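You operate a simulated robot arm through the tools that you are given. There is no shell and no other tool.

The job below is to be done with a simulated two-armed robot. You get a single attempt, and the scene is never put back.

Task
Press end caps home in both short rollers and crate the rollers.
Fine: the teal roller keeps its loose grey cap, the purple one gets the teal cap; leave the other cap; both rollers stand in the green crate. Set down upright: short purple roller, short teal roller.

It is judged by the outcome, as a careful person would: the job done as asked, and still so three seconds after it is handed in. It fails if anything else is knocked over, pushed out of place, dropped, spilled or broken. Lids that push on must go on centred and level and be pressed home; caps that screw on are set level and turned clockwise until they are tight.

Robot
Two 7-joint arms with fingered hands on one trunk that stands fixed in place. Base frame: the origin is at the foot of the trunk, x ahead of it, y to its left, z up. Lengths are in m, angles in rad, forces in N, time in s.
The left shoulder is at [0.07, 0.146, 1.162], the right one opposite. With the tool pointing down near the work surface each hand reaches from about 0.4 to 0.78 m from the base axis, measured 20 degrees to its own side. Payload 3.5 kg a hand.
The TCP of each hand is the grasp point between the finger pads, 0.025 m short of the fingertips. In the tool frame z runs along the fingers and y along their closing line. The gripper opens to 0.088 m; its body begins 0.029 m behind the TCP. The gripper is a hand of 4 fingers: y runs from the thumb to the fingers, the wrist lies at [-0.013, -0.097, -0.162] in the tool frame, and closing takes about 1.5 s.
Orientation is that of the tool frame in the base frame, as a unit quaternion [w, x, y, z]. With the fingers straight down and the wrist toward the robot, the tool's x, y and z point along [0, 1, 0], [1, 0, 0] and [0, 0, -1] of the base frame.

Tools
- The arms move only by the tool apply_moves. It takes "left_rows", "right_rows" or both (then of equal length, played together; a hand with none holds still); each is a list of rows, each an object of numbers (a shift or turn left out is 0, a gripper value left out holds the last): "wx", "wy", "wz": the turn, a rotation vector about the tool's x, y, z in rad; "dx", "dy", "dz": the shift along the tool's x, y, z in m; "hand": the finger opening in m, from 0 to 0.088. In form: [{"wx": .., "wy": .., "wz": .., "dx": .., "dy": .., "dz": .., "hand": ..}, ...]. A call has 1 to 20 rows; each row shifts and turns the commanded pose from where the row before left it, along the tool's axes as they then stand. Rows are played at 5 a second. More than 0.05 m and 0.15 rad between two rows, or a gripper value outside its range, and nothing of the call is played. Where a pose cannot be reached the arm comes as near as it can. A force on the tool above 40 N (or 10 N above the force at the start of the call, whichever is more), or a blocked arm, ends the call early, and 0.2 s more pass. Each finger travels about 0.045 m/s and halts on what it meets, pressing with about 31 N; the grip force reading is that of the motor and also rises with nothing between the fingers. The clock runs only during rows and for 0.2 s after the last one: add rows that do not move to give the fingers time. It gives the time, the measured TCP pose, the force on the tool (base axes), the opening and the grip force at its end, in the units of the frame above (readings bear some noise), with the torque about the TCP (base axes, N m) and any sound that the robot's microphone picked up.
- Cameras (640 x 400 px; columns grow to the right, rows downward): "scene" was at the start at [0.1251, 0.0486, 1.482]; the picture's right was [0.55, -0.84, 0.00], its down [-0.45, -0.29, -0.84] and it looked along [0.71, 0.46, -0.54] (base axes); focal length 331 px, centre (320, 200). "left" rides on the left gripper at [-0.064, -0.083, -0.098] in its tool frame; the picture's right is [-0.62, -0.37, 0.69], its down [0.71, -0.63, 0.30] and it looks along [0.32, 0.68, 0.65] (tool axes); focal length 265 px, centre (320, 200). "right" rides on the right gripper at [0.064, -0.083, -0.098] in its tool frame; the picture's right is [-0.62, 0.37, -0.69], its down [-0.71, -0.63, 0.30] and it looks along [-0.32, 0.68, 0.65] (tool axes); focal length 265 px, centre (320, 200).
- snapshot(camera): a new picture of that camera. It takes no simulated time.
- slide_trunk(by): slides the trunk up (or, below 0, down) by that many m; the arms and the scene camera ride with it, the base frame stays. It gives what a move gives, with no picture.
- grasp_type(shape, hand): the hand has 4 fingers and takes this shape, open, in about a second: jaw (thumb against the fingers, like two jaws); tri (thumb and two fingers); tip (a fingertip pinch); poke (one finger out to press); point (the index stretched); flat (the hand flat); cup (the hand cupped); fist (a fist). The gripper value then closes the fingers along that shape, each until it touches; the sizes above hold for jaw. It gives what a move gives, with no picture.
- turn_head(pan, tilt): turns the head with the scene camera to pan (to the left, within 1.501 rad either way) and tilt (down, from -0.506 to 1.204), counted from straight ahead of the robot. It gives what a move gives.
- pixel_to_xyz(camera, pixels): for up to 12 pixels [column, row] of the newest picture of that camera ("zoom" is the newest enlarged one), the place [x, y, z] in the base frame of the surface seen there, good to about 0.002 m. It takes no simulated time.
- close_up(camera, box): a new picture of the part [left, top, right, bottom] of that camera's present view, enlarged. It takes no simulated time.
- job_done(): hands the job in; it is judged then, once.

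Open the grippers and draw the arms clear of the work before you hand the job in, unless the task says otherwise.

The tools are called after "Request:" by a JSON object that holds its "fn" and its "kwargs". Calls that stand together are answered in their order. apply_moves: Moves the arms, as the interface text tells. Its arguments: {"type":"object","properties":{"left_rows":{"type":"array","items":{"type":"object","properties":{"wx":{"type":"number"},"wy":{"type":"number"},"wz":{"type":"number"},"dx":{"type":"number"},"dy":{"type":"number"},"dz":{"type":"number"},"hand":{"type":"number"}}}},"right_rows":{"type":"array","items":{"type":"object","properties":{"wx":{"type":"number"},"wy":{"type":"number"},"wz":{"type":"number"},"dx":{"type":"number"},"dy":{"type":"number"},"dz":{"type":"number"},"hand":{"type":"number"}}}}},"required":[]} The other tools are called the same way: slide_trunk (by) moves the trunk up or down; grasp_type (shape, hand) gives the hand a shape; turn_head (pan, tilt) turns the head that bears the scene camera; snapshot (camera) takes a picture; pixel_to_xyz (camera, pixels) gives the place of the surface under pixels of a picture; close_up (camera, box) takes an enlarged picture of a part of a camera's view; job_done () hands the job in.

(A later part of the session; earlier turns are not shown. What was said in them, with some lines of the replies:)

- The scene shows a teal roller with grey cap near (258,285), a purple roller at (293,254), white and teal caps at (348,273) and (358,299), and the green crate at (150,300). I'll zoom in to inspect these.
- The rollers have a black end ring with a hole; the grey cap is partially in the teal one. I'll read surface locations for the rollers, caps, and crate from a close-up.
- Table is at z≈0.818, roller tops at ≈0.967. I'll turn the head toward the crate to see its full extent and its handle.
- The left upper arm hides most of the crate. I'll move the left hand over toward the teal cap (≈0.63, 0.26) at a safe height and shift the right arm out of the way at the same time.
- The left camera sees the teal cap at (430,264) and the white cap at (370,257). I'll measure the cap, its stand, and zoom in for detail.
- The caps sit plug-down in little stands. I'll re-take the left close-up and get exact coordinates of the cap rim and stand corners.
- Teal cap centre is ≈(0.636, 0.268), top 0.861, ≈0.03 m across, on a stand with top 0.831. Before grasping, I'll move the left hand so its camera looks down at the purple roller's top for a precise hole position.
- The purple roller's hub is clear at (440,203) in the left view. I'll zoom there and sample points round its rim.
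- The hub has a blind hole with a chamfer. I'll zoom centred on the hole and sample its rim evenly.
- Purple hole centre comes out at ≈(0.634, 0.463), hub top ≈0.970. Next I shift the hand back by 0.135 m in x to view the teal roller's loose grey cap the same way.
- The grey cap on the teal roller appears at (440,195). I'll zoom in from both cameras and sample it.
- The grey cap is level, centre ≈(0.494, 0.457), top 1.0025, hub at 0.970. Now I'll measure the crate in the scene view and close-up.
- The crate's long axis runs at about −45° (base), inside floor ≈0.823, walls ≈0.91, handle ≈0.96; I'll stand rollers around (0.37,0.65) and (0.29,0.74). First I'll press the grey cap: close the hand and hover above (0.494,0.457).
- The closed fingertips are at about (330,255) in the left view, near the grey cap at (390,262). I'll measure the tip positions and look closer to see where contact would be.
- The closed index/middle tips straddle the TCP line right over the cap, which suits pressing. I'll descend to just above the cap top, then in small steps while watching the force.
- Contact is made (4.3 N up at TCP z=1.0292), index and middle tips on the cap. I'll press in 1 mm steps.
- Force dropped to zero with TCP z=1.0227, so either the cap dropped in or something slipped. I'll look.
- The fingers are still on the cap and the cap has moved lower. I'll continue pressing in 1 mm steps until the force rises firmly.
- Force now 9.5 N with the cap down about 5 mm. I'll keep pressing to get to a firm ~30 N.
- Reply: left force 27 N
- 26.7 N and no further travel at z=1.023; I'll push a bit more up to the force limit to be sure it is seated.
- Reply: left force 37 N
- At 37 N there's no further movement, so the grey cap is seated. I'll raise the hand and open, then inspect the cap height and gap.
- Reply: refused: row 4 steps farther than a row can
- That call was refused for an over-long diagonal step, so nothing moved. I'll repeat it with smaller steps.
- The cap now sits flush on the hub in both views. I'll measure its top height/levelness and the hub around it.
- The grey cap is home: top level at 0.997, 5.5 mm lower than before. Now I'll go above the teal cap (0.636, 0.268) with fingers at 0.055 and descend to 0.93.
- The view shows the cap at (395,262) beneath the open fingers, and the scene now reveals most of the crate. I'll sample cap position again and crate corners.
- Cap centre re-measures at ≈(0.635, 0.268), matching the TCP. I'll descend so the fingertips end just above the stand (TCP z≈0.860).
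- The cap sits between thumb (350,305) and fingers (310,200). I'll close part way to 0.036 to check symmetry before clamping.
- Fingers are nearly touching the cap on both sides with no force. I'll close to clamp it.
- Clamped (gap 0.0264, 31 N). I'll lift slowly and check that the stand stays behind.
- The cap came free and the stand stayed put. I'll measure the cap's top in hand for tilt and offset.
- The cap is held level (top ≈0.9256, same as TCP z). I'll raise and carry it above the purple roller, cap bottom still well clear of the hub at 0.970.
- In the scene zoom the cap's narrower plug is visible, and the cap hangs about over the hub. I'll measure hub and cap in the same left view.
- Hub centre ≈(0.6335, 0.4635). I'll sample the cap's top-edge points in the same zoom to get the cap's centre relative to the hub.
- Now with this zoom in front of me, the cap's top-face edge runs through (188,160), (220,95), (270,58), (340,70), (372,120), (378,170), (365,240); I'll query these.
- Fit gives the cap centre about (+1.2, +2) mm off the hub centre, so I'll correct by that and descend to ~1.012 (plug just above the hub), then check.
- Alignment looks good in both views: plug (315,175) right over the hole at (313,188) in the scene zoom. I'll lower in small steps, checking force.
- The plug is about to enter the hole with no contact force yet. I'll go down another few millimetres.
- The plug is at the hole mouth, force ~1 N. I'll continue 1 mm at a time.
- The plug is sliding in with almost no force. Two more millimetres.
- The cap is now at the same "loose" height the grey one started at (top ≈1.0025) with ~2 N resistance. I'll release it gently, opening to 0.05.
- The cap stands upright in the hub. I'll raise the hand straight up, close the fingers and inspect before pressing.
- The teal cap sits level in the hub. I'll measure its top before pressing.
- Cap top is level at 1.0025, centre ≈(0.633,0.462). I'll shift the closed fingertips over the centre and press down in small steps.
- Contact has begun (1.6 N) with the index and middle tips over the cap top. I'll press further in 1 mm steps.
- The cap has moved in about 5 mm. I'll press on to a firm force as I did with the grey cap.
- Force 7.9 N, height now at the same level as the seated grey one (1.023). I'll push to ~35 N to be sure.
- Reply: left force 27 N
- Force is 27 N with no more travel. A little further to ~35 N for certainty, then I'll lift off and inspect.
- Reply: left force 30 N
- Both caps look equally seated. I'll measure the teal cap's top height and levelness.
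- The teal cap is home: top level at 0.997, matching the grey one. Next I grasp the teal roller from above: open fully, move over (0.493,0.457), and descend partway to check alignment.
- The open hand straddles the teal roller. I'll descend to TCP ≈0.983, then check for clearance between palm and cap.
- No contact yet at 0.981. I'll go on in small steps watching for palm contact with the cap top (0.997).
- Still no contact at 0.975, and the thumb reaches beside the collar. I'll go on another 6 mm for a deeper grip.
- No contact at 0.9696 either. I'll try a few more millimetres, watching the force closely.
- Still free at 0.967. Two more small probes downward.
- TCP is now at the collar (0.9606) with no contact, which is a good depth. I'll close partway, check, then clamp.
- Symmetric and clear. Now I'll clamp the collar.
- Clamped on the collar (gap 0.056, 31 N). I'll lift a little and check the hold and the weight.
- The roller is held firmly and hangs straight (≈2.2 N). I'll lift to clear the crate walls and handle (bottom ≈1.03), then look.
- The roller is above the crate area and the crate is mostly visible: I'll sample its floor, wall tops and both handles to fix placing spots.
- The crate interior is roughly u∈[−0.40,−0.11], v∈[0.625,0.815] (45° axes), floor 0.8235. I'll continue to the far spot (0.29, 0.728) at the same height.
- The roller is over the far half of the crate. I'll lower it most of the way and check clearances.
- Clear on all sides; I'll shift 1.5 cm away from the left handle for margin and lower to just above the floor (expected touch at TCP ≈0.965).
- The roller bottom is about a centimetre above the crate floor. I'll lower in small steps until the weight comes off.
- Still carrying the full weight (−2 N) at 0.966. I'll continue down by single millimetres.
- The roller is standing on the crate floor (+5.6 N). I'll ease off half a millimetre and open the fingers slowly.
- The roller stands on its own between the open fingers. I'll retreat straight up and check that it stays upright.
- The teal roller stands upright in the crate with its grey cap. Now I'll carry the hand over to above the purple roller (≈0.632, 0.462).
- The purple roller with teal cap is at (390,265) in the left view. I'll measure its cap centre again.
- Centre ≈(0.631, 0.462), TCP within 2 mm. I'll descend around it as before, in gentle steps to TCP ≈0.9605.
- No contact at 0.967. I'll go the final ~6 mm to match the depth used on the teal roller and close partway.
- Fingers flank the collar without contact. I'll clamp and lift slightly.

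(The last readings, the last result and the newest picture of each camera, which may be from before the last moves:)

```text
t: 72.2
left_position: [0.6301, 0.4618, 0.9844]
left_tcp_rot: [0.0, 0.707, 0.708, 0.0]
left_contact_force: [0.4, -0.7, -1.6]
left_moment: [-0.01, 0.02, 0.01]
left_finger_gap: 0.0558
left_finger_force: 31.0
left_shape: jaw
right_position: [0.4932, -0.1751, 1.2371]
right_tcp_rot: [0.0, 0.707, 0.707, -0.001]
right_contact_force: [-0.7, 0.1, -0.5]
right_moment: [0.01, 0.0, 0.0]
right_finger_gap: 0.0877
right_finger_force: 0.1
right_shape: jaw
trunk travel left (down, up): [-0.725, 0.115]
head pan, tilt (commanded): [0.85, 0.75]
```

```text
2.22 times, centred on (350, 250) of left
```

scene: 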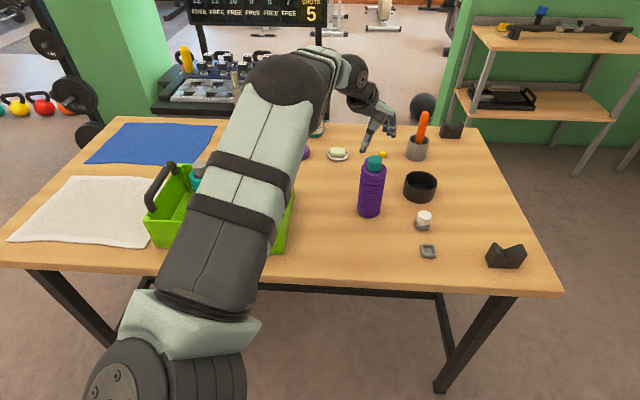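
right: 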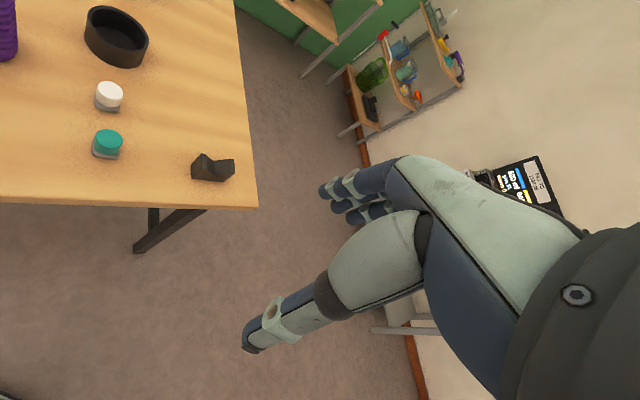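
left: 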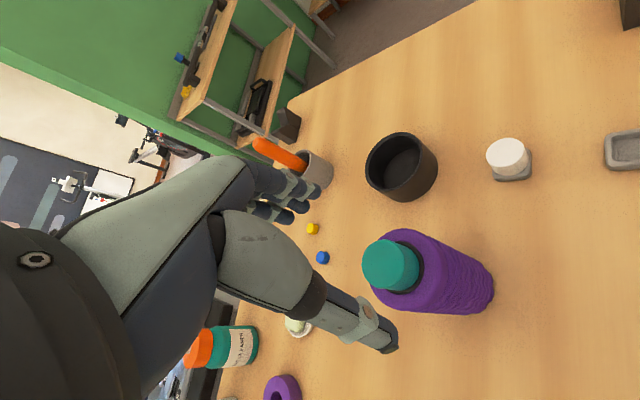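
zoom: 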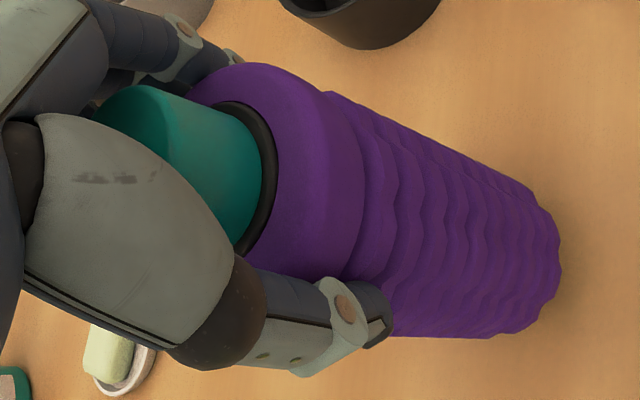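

The purple roller is held well. I'll lift to clear the crate and carry it to above (0.375, 0.622), on the near/right half of the crate.

Request:
{"fn": "apply_moves", "kwargs": {"left_rows": [{"dz": -0.03}, {"dz": -0.04}, {"dz": -0.04}, {"dz": -0.04}, {"dz": -0.04}, {"dz": 0}]}}

Request:
{"fn": "apply_moves", "kwargs": {"left_rows": [{"dx": 0.02293, "dy": -0.03657}, {"dx": 0.02293, "dy": -0.03657}, {"dx": 0.02293, "dy": -0.03657}, {"dx": 0.02293, "dy": -0.03657}, {"dx": 0.02293, "dy": -0.03657}, {"dx": 0.02293, "dy": -0.03657}, {"dx": 0.02293, "dy": -0.03657}, {"dx": 0}]}}

Request:
{"fn": "snapshot", "kwargs": {"camera": "scene"}}

Request:
{"fn": "snapshot", "kwargs": {"camera": "left"}}

```text
t: 73.6
left_position: [0.6317, 0.4591, 1.1749]
left_tcp_rot: [0.0, 0.707, 0.707, 0.0]
left_contact_force: [-0.1, 0.5, -1.8]
left_moment: [-0.03, 0.02, 0.0]
left_finger_gap: 0.0557
left_finger_force: 31.2
left_shape: jaw
right_position: [0.494, -0.1752, 1.2367]
right_tcp_rot: [0.0, 0.707, 0.707, -0.001]
right_contact_force: [-0.2, -0.8, -0.4]
right_moment: [-0.01, -0.04, 0.05]
right_finger_gap: 0.0876
right_finger_force: 0.0
right_shape: jaw
trunk travel left (down, up): [-0.725, 0.115]
head pan, tilt (commanded): [0.85, 0.75]
```

```text
t: 75.4
left_position: [0.3775, 0.6226, 1.1746]
left_tcp_rot: [0.0, 0.707, 0.707, 0.0]
left_contact_force: [0.2, -1.0, -2.6]
left_moment: [0.04, 0.01, -0.01]
left_finger_gap: 0.0555
left_finger_force: 30.8
left_shape: jaw
right_position: [0.4943, -0.1742, 1.2369]
right_tcp_rot: [0.001, 0.708, 0.707, 0.0]
right_contact_force: [-0.7, -0.3, -0.2]
right_moment: [0.02, 0.01, 0.01]
right_finger_gap: 0.0874
right_finger_force: 0.0
right_shape: jaw
trunk travel left (down, up): [-0.725, 0.115]
head pan, tilt (commanded): [0.85, 0.75]
```

```text
taken
```

scene: 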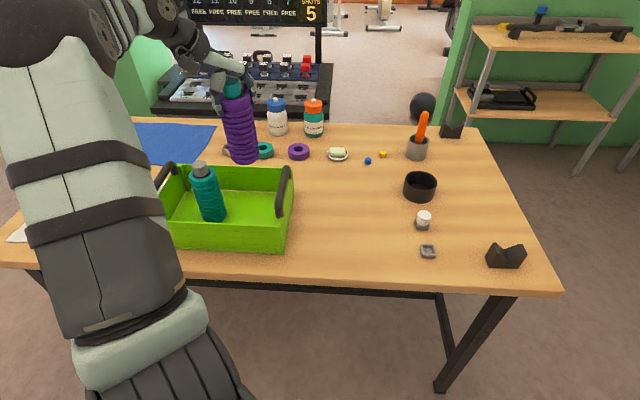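

```text
taken
```

left: 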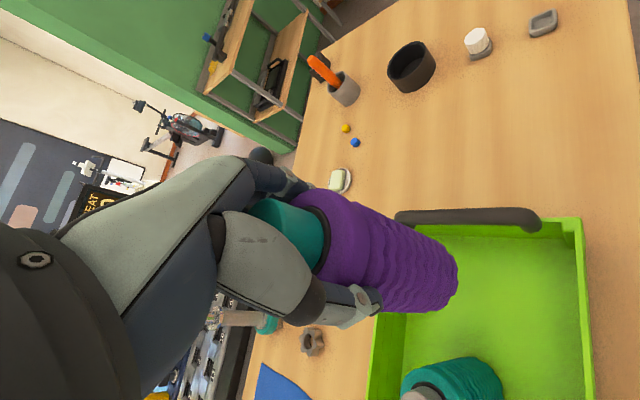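

The roller is above its spot with the teal roller to the left, clear. I'll lower to ~1.03 and check clearance to the handle.

Request:
{"fn": "apply_moves", "kwargs": {"left_rows": [{"dz": 0.03}, {"dz": 0.04}, {"dz": 0.04}, {"dz": 0.03}, {"dz": 0}]}}

Request:
{"fn": "close_up", "kwargs": {"camera": "scene", "box": [130, 90, 330, 260]}}

Request:
{"fn": "snapshot", "kwargs": {"camera": "left"}}

```text
t: 76.6
left_position: [0.3748, 0.6203, 1.0352]
left_tcp_rot: [0.0, 0.707, 0.707, 0.0]
left_contact_force: [0.3, 0.1, -1.4]
left_moment: [0.02, -0.02, 0.04]
left_finger_gap: 0.0556
left_finger_force: 30.9
left_shape: jaw
right_position: [0.4938, -0.1743, 1.2368]
right_tcp_rot: [0.0, 0.707, 0.707, 0.0]
right_contact_force: [-0.6, -0.3, 0.0]
right_moment: [-0.01, 0.0, 0.01]
right_finger_gap: 0.0879
right_finger_force: 0.1
right_shape: jaw
trunk travel left (down, up): [-0.725, 0.115]
head pan, tilt (commanded): [0.85, 0.75]
```

```text
2.35 times, centred on (230, 175) of scene
```

zoom: 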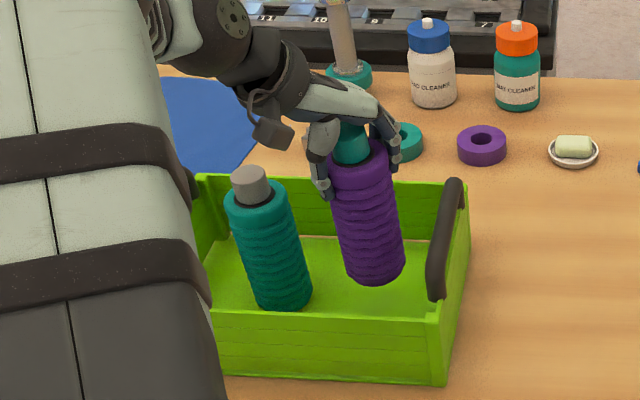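

```text
taken
```

left: 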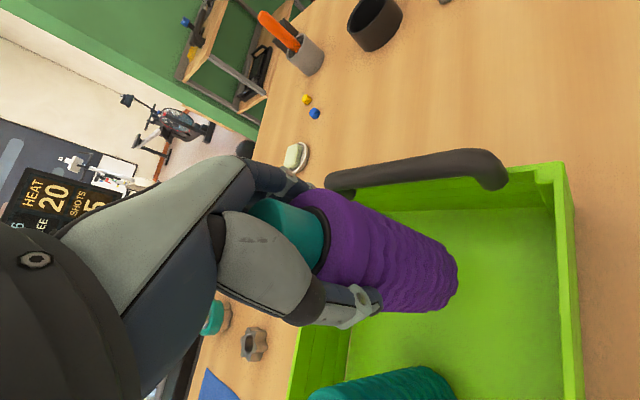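

There's clearance on both sides. I'll lower to just above the floor, then feel for contact.

Request:
{"fn": "apply_moves", "kwargs": {"left_rows": [{"dz": 0.025}, {"dz": 0.02}, {"dz": 0.01}, {"dz": 0.004}, {"dz": 0}]}}

Request:
{"fn": "apply_moves", "kwargs": {"left_rows": [{"dz": 0.002}, {"dz": 0.002}, {"dz": 0.001}, {"dz": 0}]}}

Request:
{"fn": "close_up", "kwargs": {"camera": "scene", "box": [130, 90, 330, 260]}}

```text
t: 77.8
left_position: [0.3756, 0.622, 0.9758]
left_tcp_rot: [-0.001, 0.707, 0.707, 0.001]
left_contact_force: [-0.4, 0.4, -2.6]
left_moment: [-0.01, 0.0, 0.01]
left_finger_gap: 0.0556
left_finger_force: 31.1
left_shape: jaw
right_position: [0.4931, -0.1738, 1.2367]
right_tcp_rot: [0.0, 0.707, 0.707, 0.001]
right_contact_force: [0.6, 0.1, 0.0]
right_moment: [0.03, 0.0, 0.01]
right_finger_gap: 0.0876
right_finger_force: 0.1
right_shape: jaw
trunk travel left (down, up): [-0.725, 0.115]
head pan, tilt (commanded): [0.85, 0.75]
```

```text
t: 78.8
left_position: [0.3757, 0.6219, 0.9715]
left_tcp_rot: [-0.001, 0.707, 0.707, 0.0]
left_contact_force: [-0.8, -0.3, -2.6]
left_moment: [-0.02, 0.05, 0.01]
left_finger_gap: 0.0556
left_finger_force: 31.5
left_shape: jaw
right_position: [0.4935, -0.1744, 1.2373]
right_tcp_rot: [0.0, 0.707, 0.707, 0.0]
right_contact_force: [-0.8, -0.6, -0.6]
right_moment: [0.0, -0.01, -0.01]
right_finger_gap: 0.0875
right_finger_force: 0.0
right_shape: jaw
trunk travel left (down, up): [-0.725, 0.115]
head pan, tilt (commanded): [0.85, 0.75]
```

```text
2.35 times, centred on (230, 175) of scene
```

zoom: 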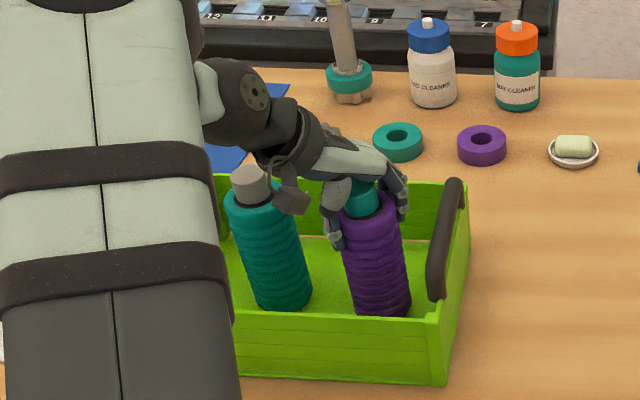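

Still carrying the weight at 0.9715. Single-millimetre steps until it touches.

Request:
{"fn": "apply_moves", "kwargs": {"left_rows": [{"dz": 0.001}, {"dz": 0.001}, {"dz": 0.001}, {"dz": 0}]}}

Request:
{"fn": "apply_moves", "kwargs": {"left_rows": [{"dz": 0.001}, {"dz": 0.001}, {"dz": 0}]}}

```text
t: 79.8
left_position: [0.375, 0.6227, 0.9674]
left_tcp_rot: [0.0, 0.707, 0.707, 0.0]
left_contact_force: [-0.8, 0.1, -1.9]
left_moment: [0.0, -0.05, 0.02]
left_finger_gap: 0.0555
left_finger_force: 30.9
left_shape: jaw
right_position: [0.4935, -0.1739, 1.2361]
right_tcp_rot: [0.0, 0.708, 0.707, 0.0]
right_contact_force: [0.0, -0.1, 0.3]
right_moment: [0.01, -0.01, 0.02]
right_finger_gap: 0.0875
right_finger_force: 0.0
right_shape: jaw
trunk travel left (down, up): [-0.725, 0.115]
head pan, tilt (commanded): [0.85, 0.75]
```

```text
t: 80.6
left_position: [0.3745, 0.6223, 0.9665]
left_tcp_rot: [0.0, 0.707, 0.708, 0.0]
left_contact_force: [0.5, 0.2, 2.5]
left_moment: [0.0, 0.05, 0.01]
left_finger_gap: 0.0557
left_finger_force: 30.7
left_shape: jaw
right_position: [0.4939, -0.175, 1.2373]
right_tcp_rot: [0.0, 0.707, 0.707, 0.0]
right_contact_force: [1.5, -0.2, -0.3]
right_moment: [-0.01, -0.02, 0.02]
right_finger_gap: 0.0874
right_finger_force: 0.0
right_shape: jaw
trunk travel left (down, up): [-0.725, 0.115]
head pan, tilt (commanded): [0.85, 0.75]
```

Contact with the floor (+2.5 N, weight off). I'll open the fingers slowly to 0.076.

Request:
{"fn": "apply_moves", "kwargs": {"left_rows": [{"hand": 0.06}, {"hand": 0.064}, {"hand": 0.07}, {"hand": 0.076}, {"dz": 0}, {"dz": 0}]}}

Request:
{"fn": "close_up", "kwargs": {"camera": "scene", "box": [130, 90, 330, 260]}}

Request:
{"fn": "close_up", "kwargs": {"camera": "left", "box": [240, 130, 480, 340]}}

```text
t: 82.0
left_position: [0.3748, 0.6226, 0.9663]
left_tcp_rot: [0.0, 0.707, 0.707, 0.0]
left_contact_force: [-0.1, 0.3, 1.0]
left_moment: [0.0, 0.01, 0.01]
left_finger_gap: 0.0758
left_finger_force: 0.1
left_shape: jaw
right_position: [0.4934, -0.1735, 1.2367]
right_tcp_rot: [0.0, 0.707, 0.707, 0.0]
right_contact_force: [0.1, -0.5, -0.2]
right_moment: [0.0, -0.02, -0.01]
right_finger_gap: 0.0875
right_finger_force: 0.1
right_shape: jaw
trunk travel left (down, up): [-0.725, 0.115]
head pan, tilt (commanded): [0.85, 0.75]
```

```text
2.35 times, centred on (230, 175) of scene
```

zoom: 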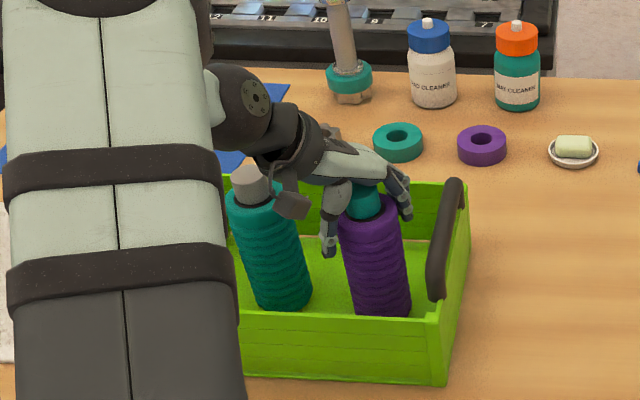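

```text
1.90 times, centred on (360, 235) of left
```

zoom: 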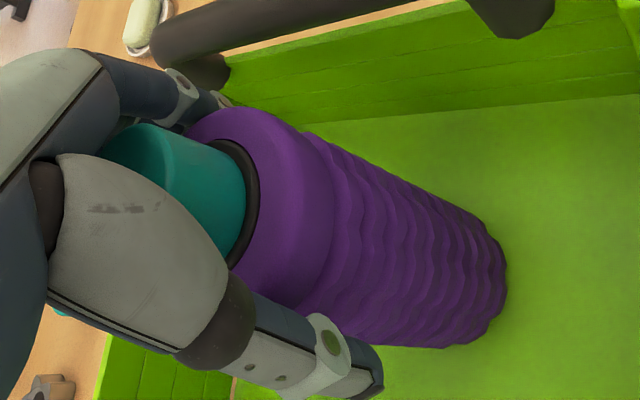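

Released and standing. I'll withdraw straight up, then inspect.

Request:
{"fn": "apply_moves", "kwargs": {"left_rows": [{"dz": -0.01}, {"dz": -0.02}, {"dz": -0.03}, {"dz": -0.045}, {"dz": -0.045}, {"dz": -0.045}, {"dz": -0.03}, {"dz": 0}]}}

Request:
{"fn": "snapshot", "kwargs": {"camera": "scene"}}

Request:
{"fn": "snapshot", "kwargs": {"camera": "left"}}

```text
t: 83.8
left_position: [0.374, 0.6201, 1.1899]
left_tcp_rot: [0.0, 0.708, 0.707, 0.0]
left_contact_force: [-0.3, 0.0, -0.4]
left_moment: [-0.01, -0.01, -0.05]
left_finger_gap: 0.0755
left_finger_force: 0.1
left_shape: jaw
right_position: [0.4944, -0.1745, 1.2365]
right_tcp_rot: [0.001, 0.707, 0.707, 0.0]
right_contact_force: [-0.5, 0.0, 0.2]
right_moment: [-0.02, 0.01, 0.01]
right_finger_gap: 0.0877
right_finger_force: 0.0
right_shape: jaw
trunk travel left (down, up): [-0.725, 0.115]
head pan, tilt (commanded): [0.85, 0.75]
```

```text
taken
```

scene: 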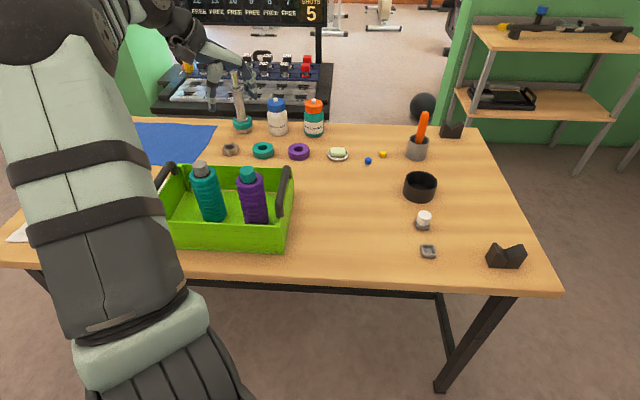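

```text
taken
```

left: 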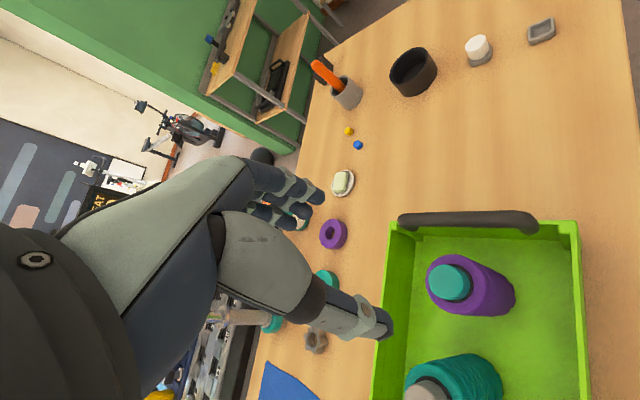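

Both rollers stand in the crate. I'll inspect caps up close, and then draw the arm clear to near its starting pose.

Request:
{"fn": "close_up", "kwargs": {"camera": "scene", "box": [170, 145, 300, 235]}}

Request:
{"fn": "apply_moves", "kwargs": {"left_rows": [{"dz": -0.03}, {"dz": -0.03}, {"dx": -0.042, "dy": -0.01}, {"dx": -0.042, "dy": -0.01}, {"dx": -0.042, "dy": -0.01}, {"dx": -0.042, "dy": -0.01, "hand": 0.088}, {"dz": 0}, {"dz": 0}, {"dz": 0}]}}

Request:
{"fn": "snapshot", "kwargs": {"camera": "left"}}

Request:
{"fn": "snapshot", "kwargs": {"camera": "scene"}}

```text
4.44 times, centred on (235, 190) of scene
```

zoom: 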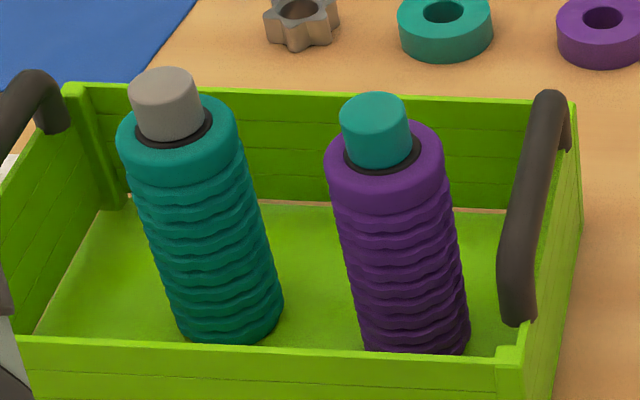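

```text
t: 85.8
left_position: [0.3356, 0.4509, 1.252]
left_tcp_rot: [0.0, 0.707, 0.707, 0.0]
left_contact_force: [0.4, -0.8, 0.8]
left_moment: [0.0, 0.02, 0.02]
left_finger_gap: 0.0875
left_finger_force: 0.0
left_shape: jaw
right_position: [0.4938, -0.1766, 1.2361]
right_tcp_rot: [-0.001, 0.707, 0.707, -0.001]
right_contact_force: [-0.8, -0.4, -0.1]
right_moment: [0.04, 0.01, 0.01]
right_finger_gap: 0.0875
right_finger_force: 0.1
right_shape: jaw
trunk travel left (down, up): [-0.725, 0.115]
head pan, tilt (commanded): [0.85, 0.75]
```

```text
taken
```

left: 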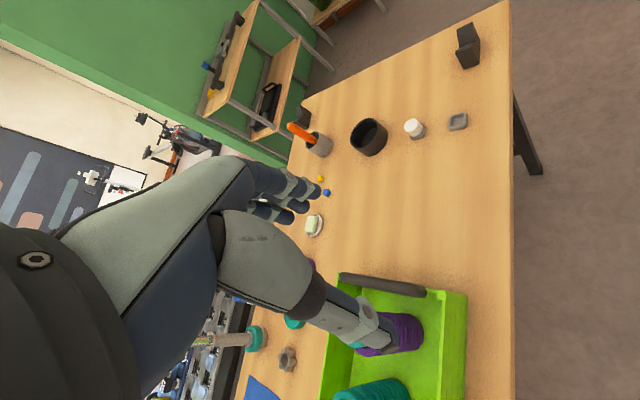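

```text
taken
```

scene: 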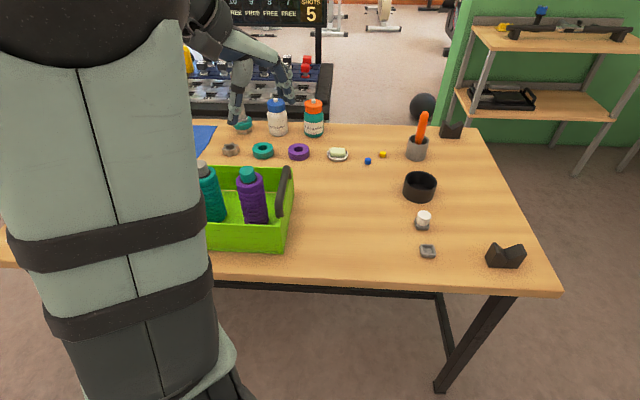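

Everything else looks unmoved. A final check of cap heights and levelness on both rollers before handing in.

Request:
{"fn": "close_up", "kwargs": {"camera": "scene", "box": [195, 150, 305, 240]}}

Request:
{"fn": "pixel_to_xyz", "kwargs": {"camera": "scene", "pixels": [[247, 171], [242, 172], [253, 172], [247, 174], [247, 184], [257, 183], [202, 164], [205, 166], [211, 176], [424, 214], [428, 249]]}}

```text
4.44 times, centred on (250, 195) of scene
```

zoom: 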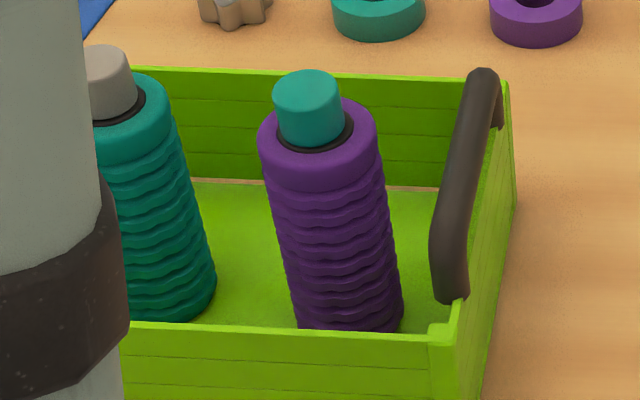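

```text
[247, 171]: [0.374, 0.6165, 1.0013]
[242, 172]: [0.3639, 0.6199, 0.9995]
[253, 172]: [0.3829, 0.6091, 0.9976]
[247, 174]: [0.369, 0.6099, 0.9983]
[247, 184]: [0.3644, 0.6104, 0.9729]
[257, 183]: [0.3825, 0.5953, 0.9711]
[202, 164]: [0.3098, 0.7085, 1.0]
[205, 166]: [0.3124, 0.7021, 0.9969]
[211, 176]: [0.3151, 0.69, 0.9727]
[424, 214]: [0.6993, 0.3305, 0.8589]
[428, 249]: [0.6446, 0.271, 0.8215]
```

Both caps are seated: tops are ≈1.000 with the hubs at ≈0.973. Both rollers stand upright in the crate, the white cap is untouched, and the arms are clear with hands open, so I'm handing the job in.

Request:
{"fn": "job_done", "kwargs": {}}

```text
The job is handed in.
```

The job is handed in. Both short rollers are standing upright in the green crate with their end caps pressed home.

- **Teal roller:** its loose grey cap was pressed in at about 37 N, until it stopped moving. It dropped about 5.5 mm and sits level. The roller stands in the left part of the crate.
- **Purple roller:** the teal cap was set in its hole, then pressed in at about 30 N. It sits level, at the same height above the hub as the grey one. The roller stands in the right part of the crate.
- **Everything else:** the white cap was left on its stand, and the teal cap's empty stand stayed on the table. Nothing else looked moved or knocked over in the last pictures. Both hands were open and clear of the work before I handed in.
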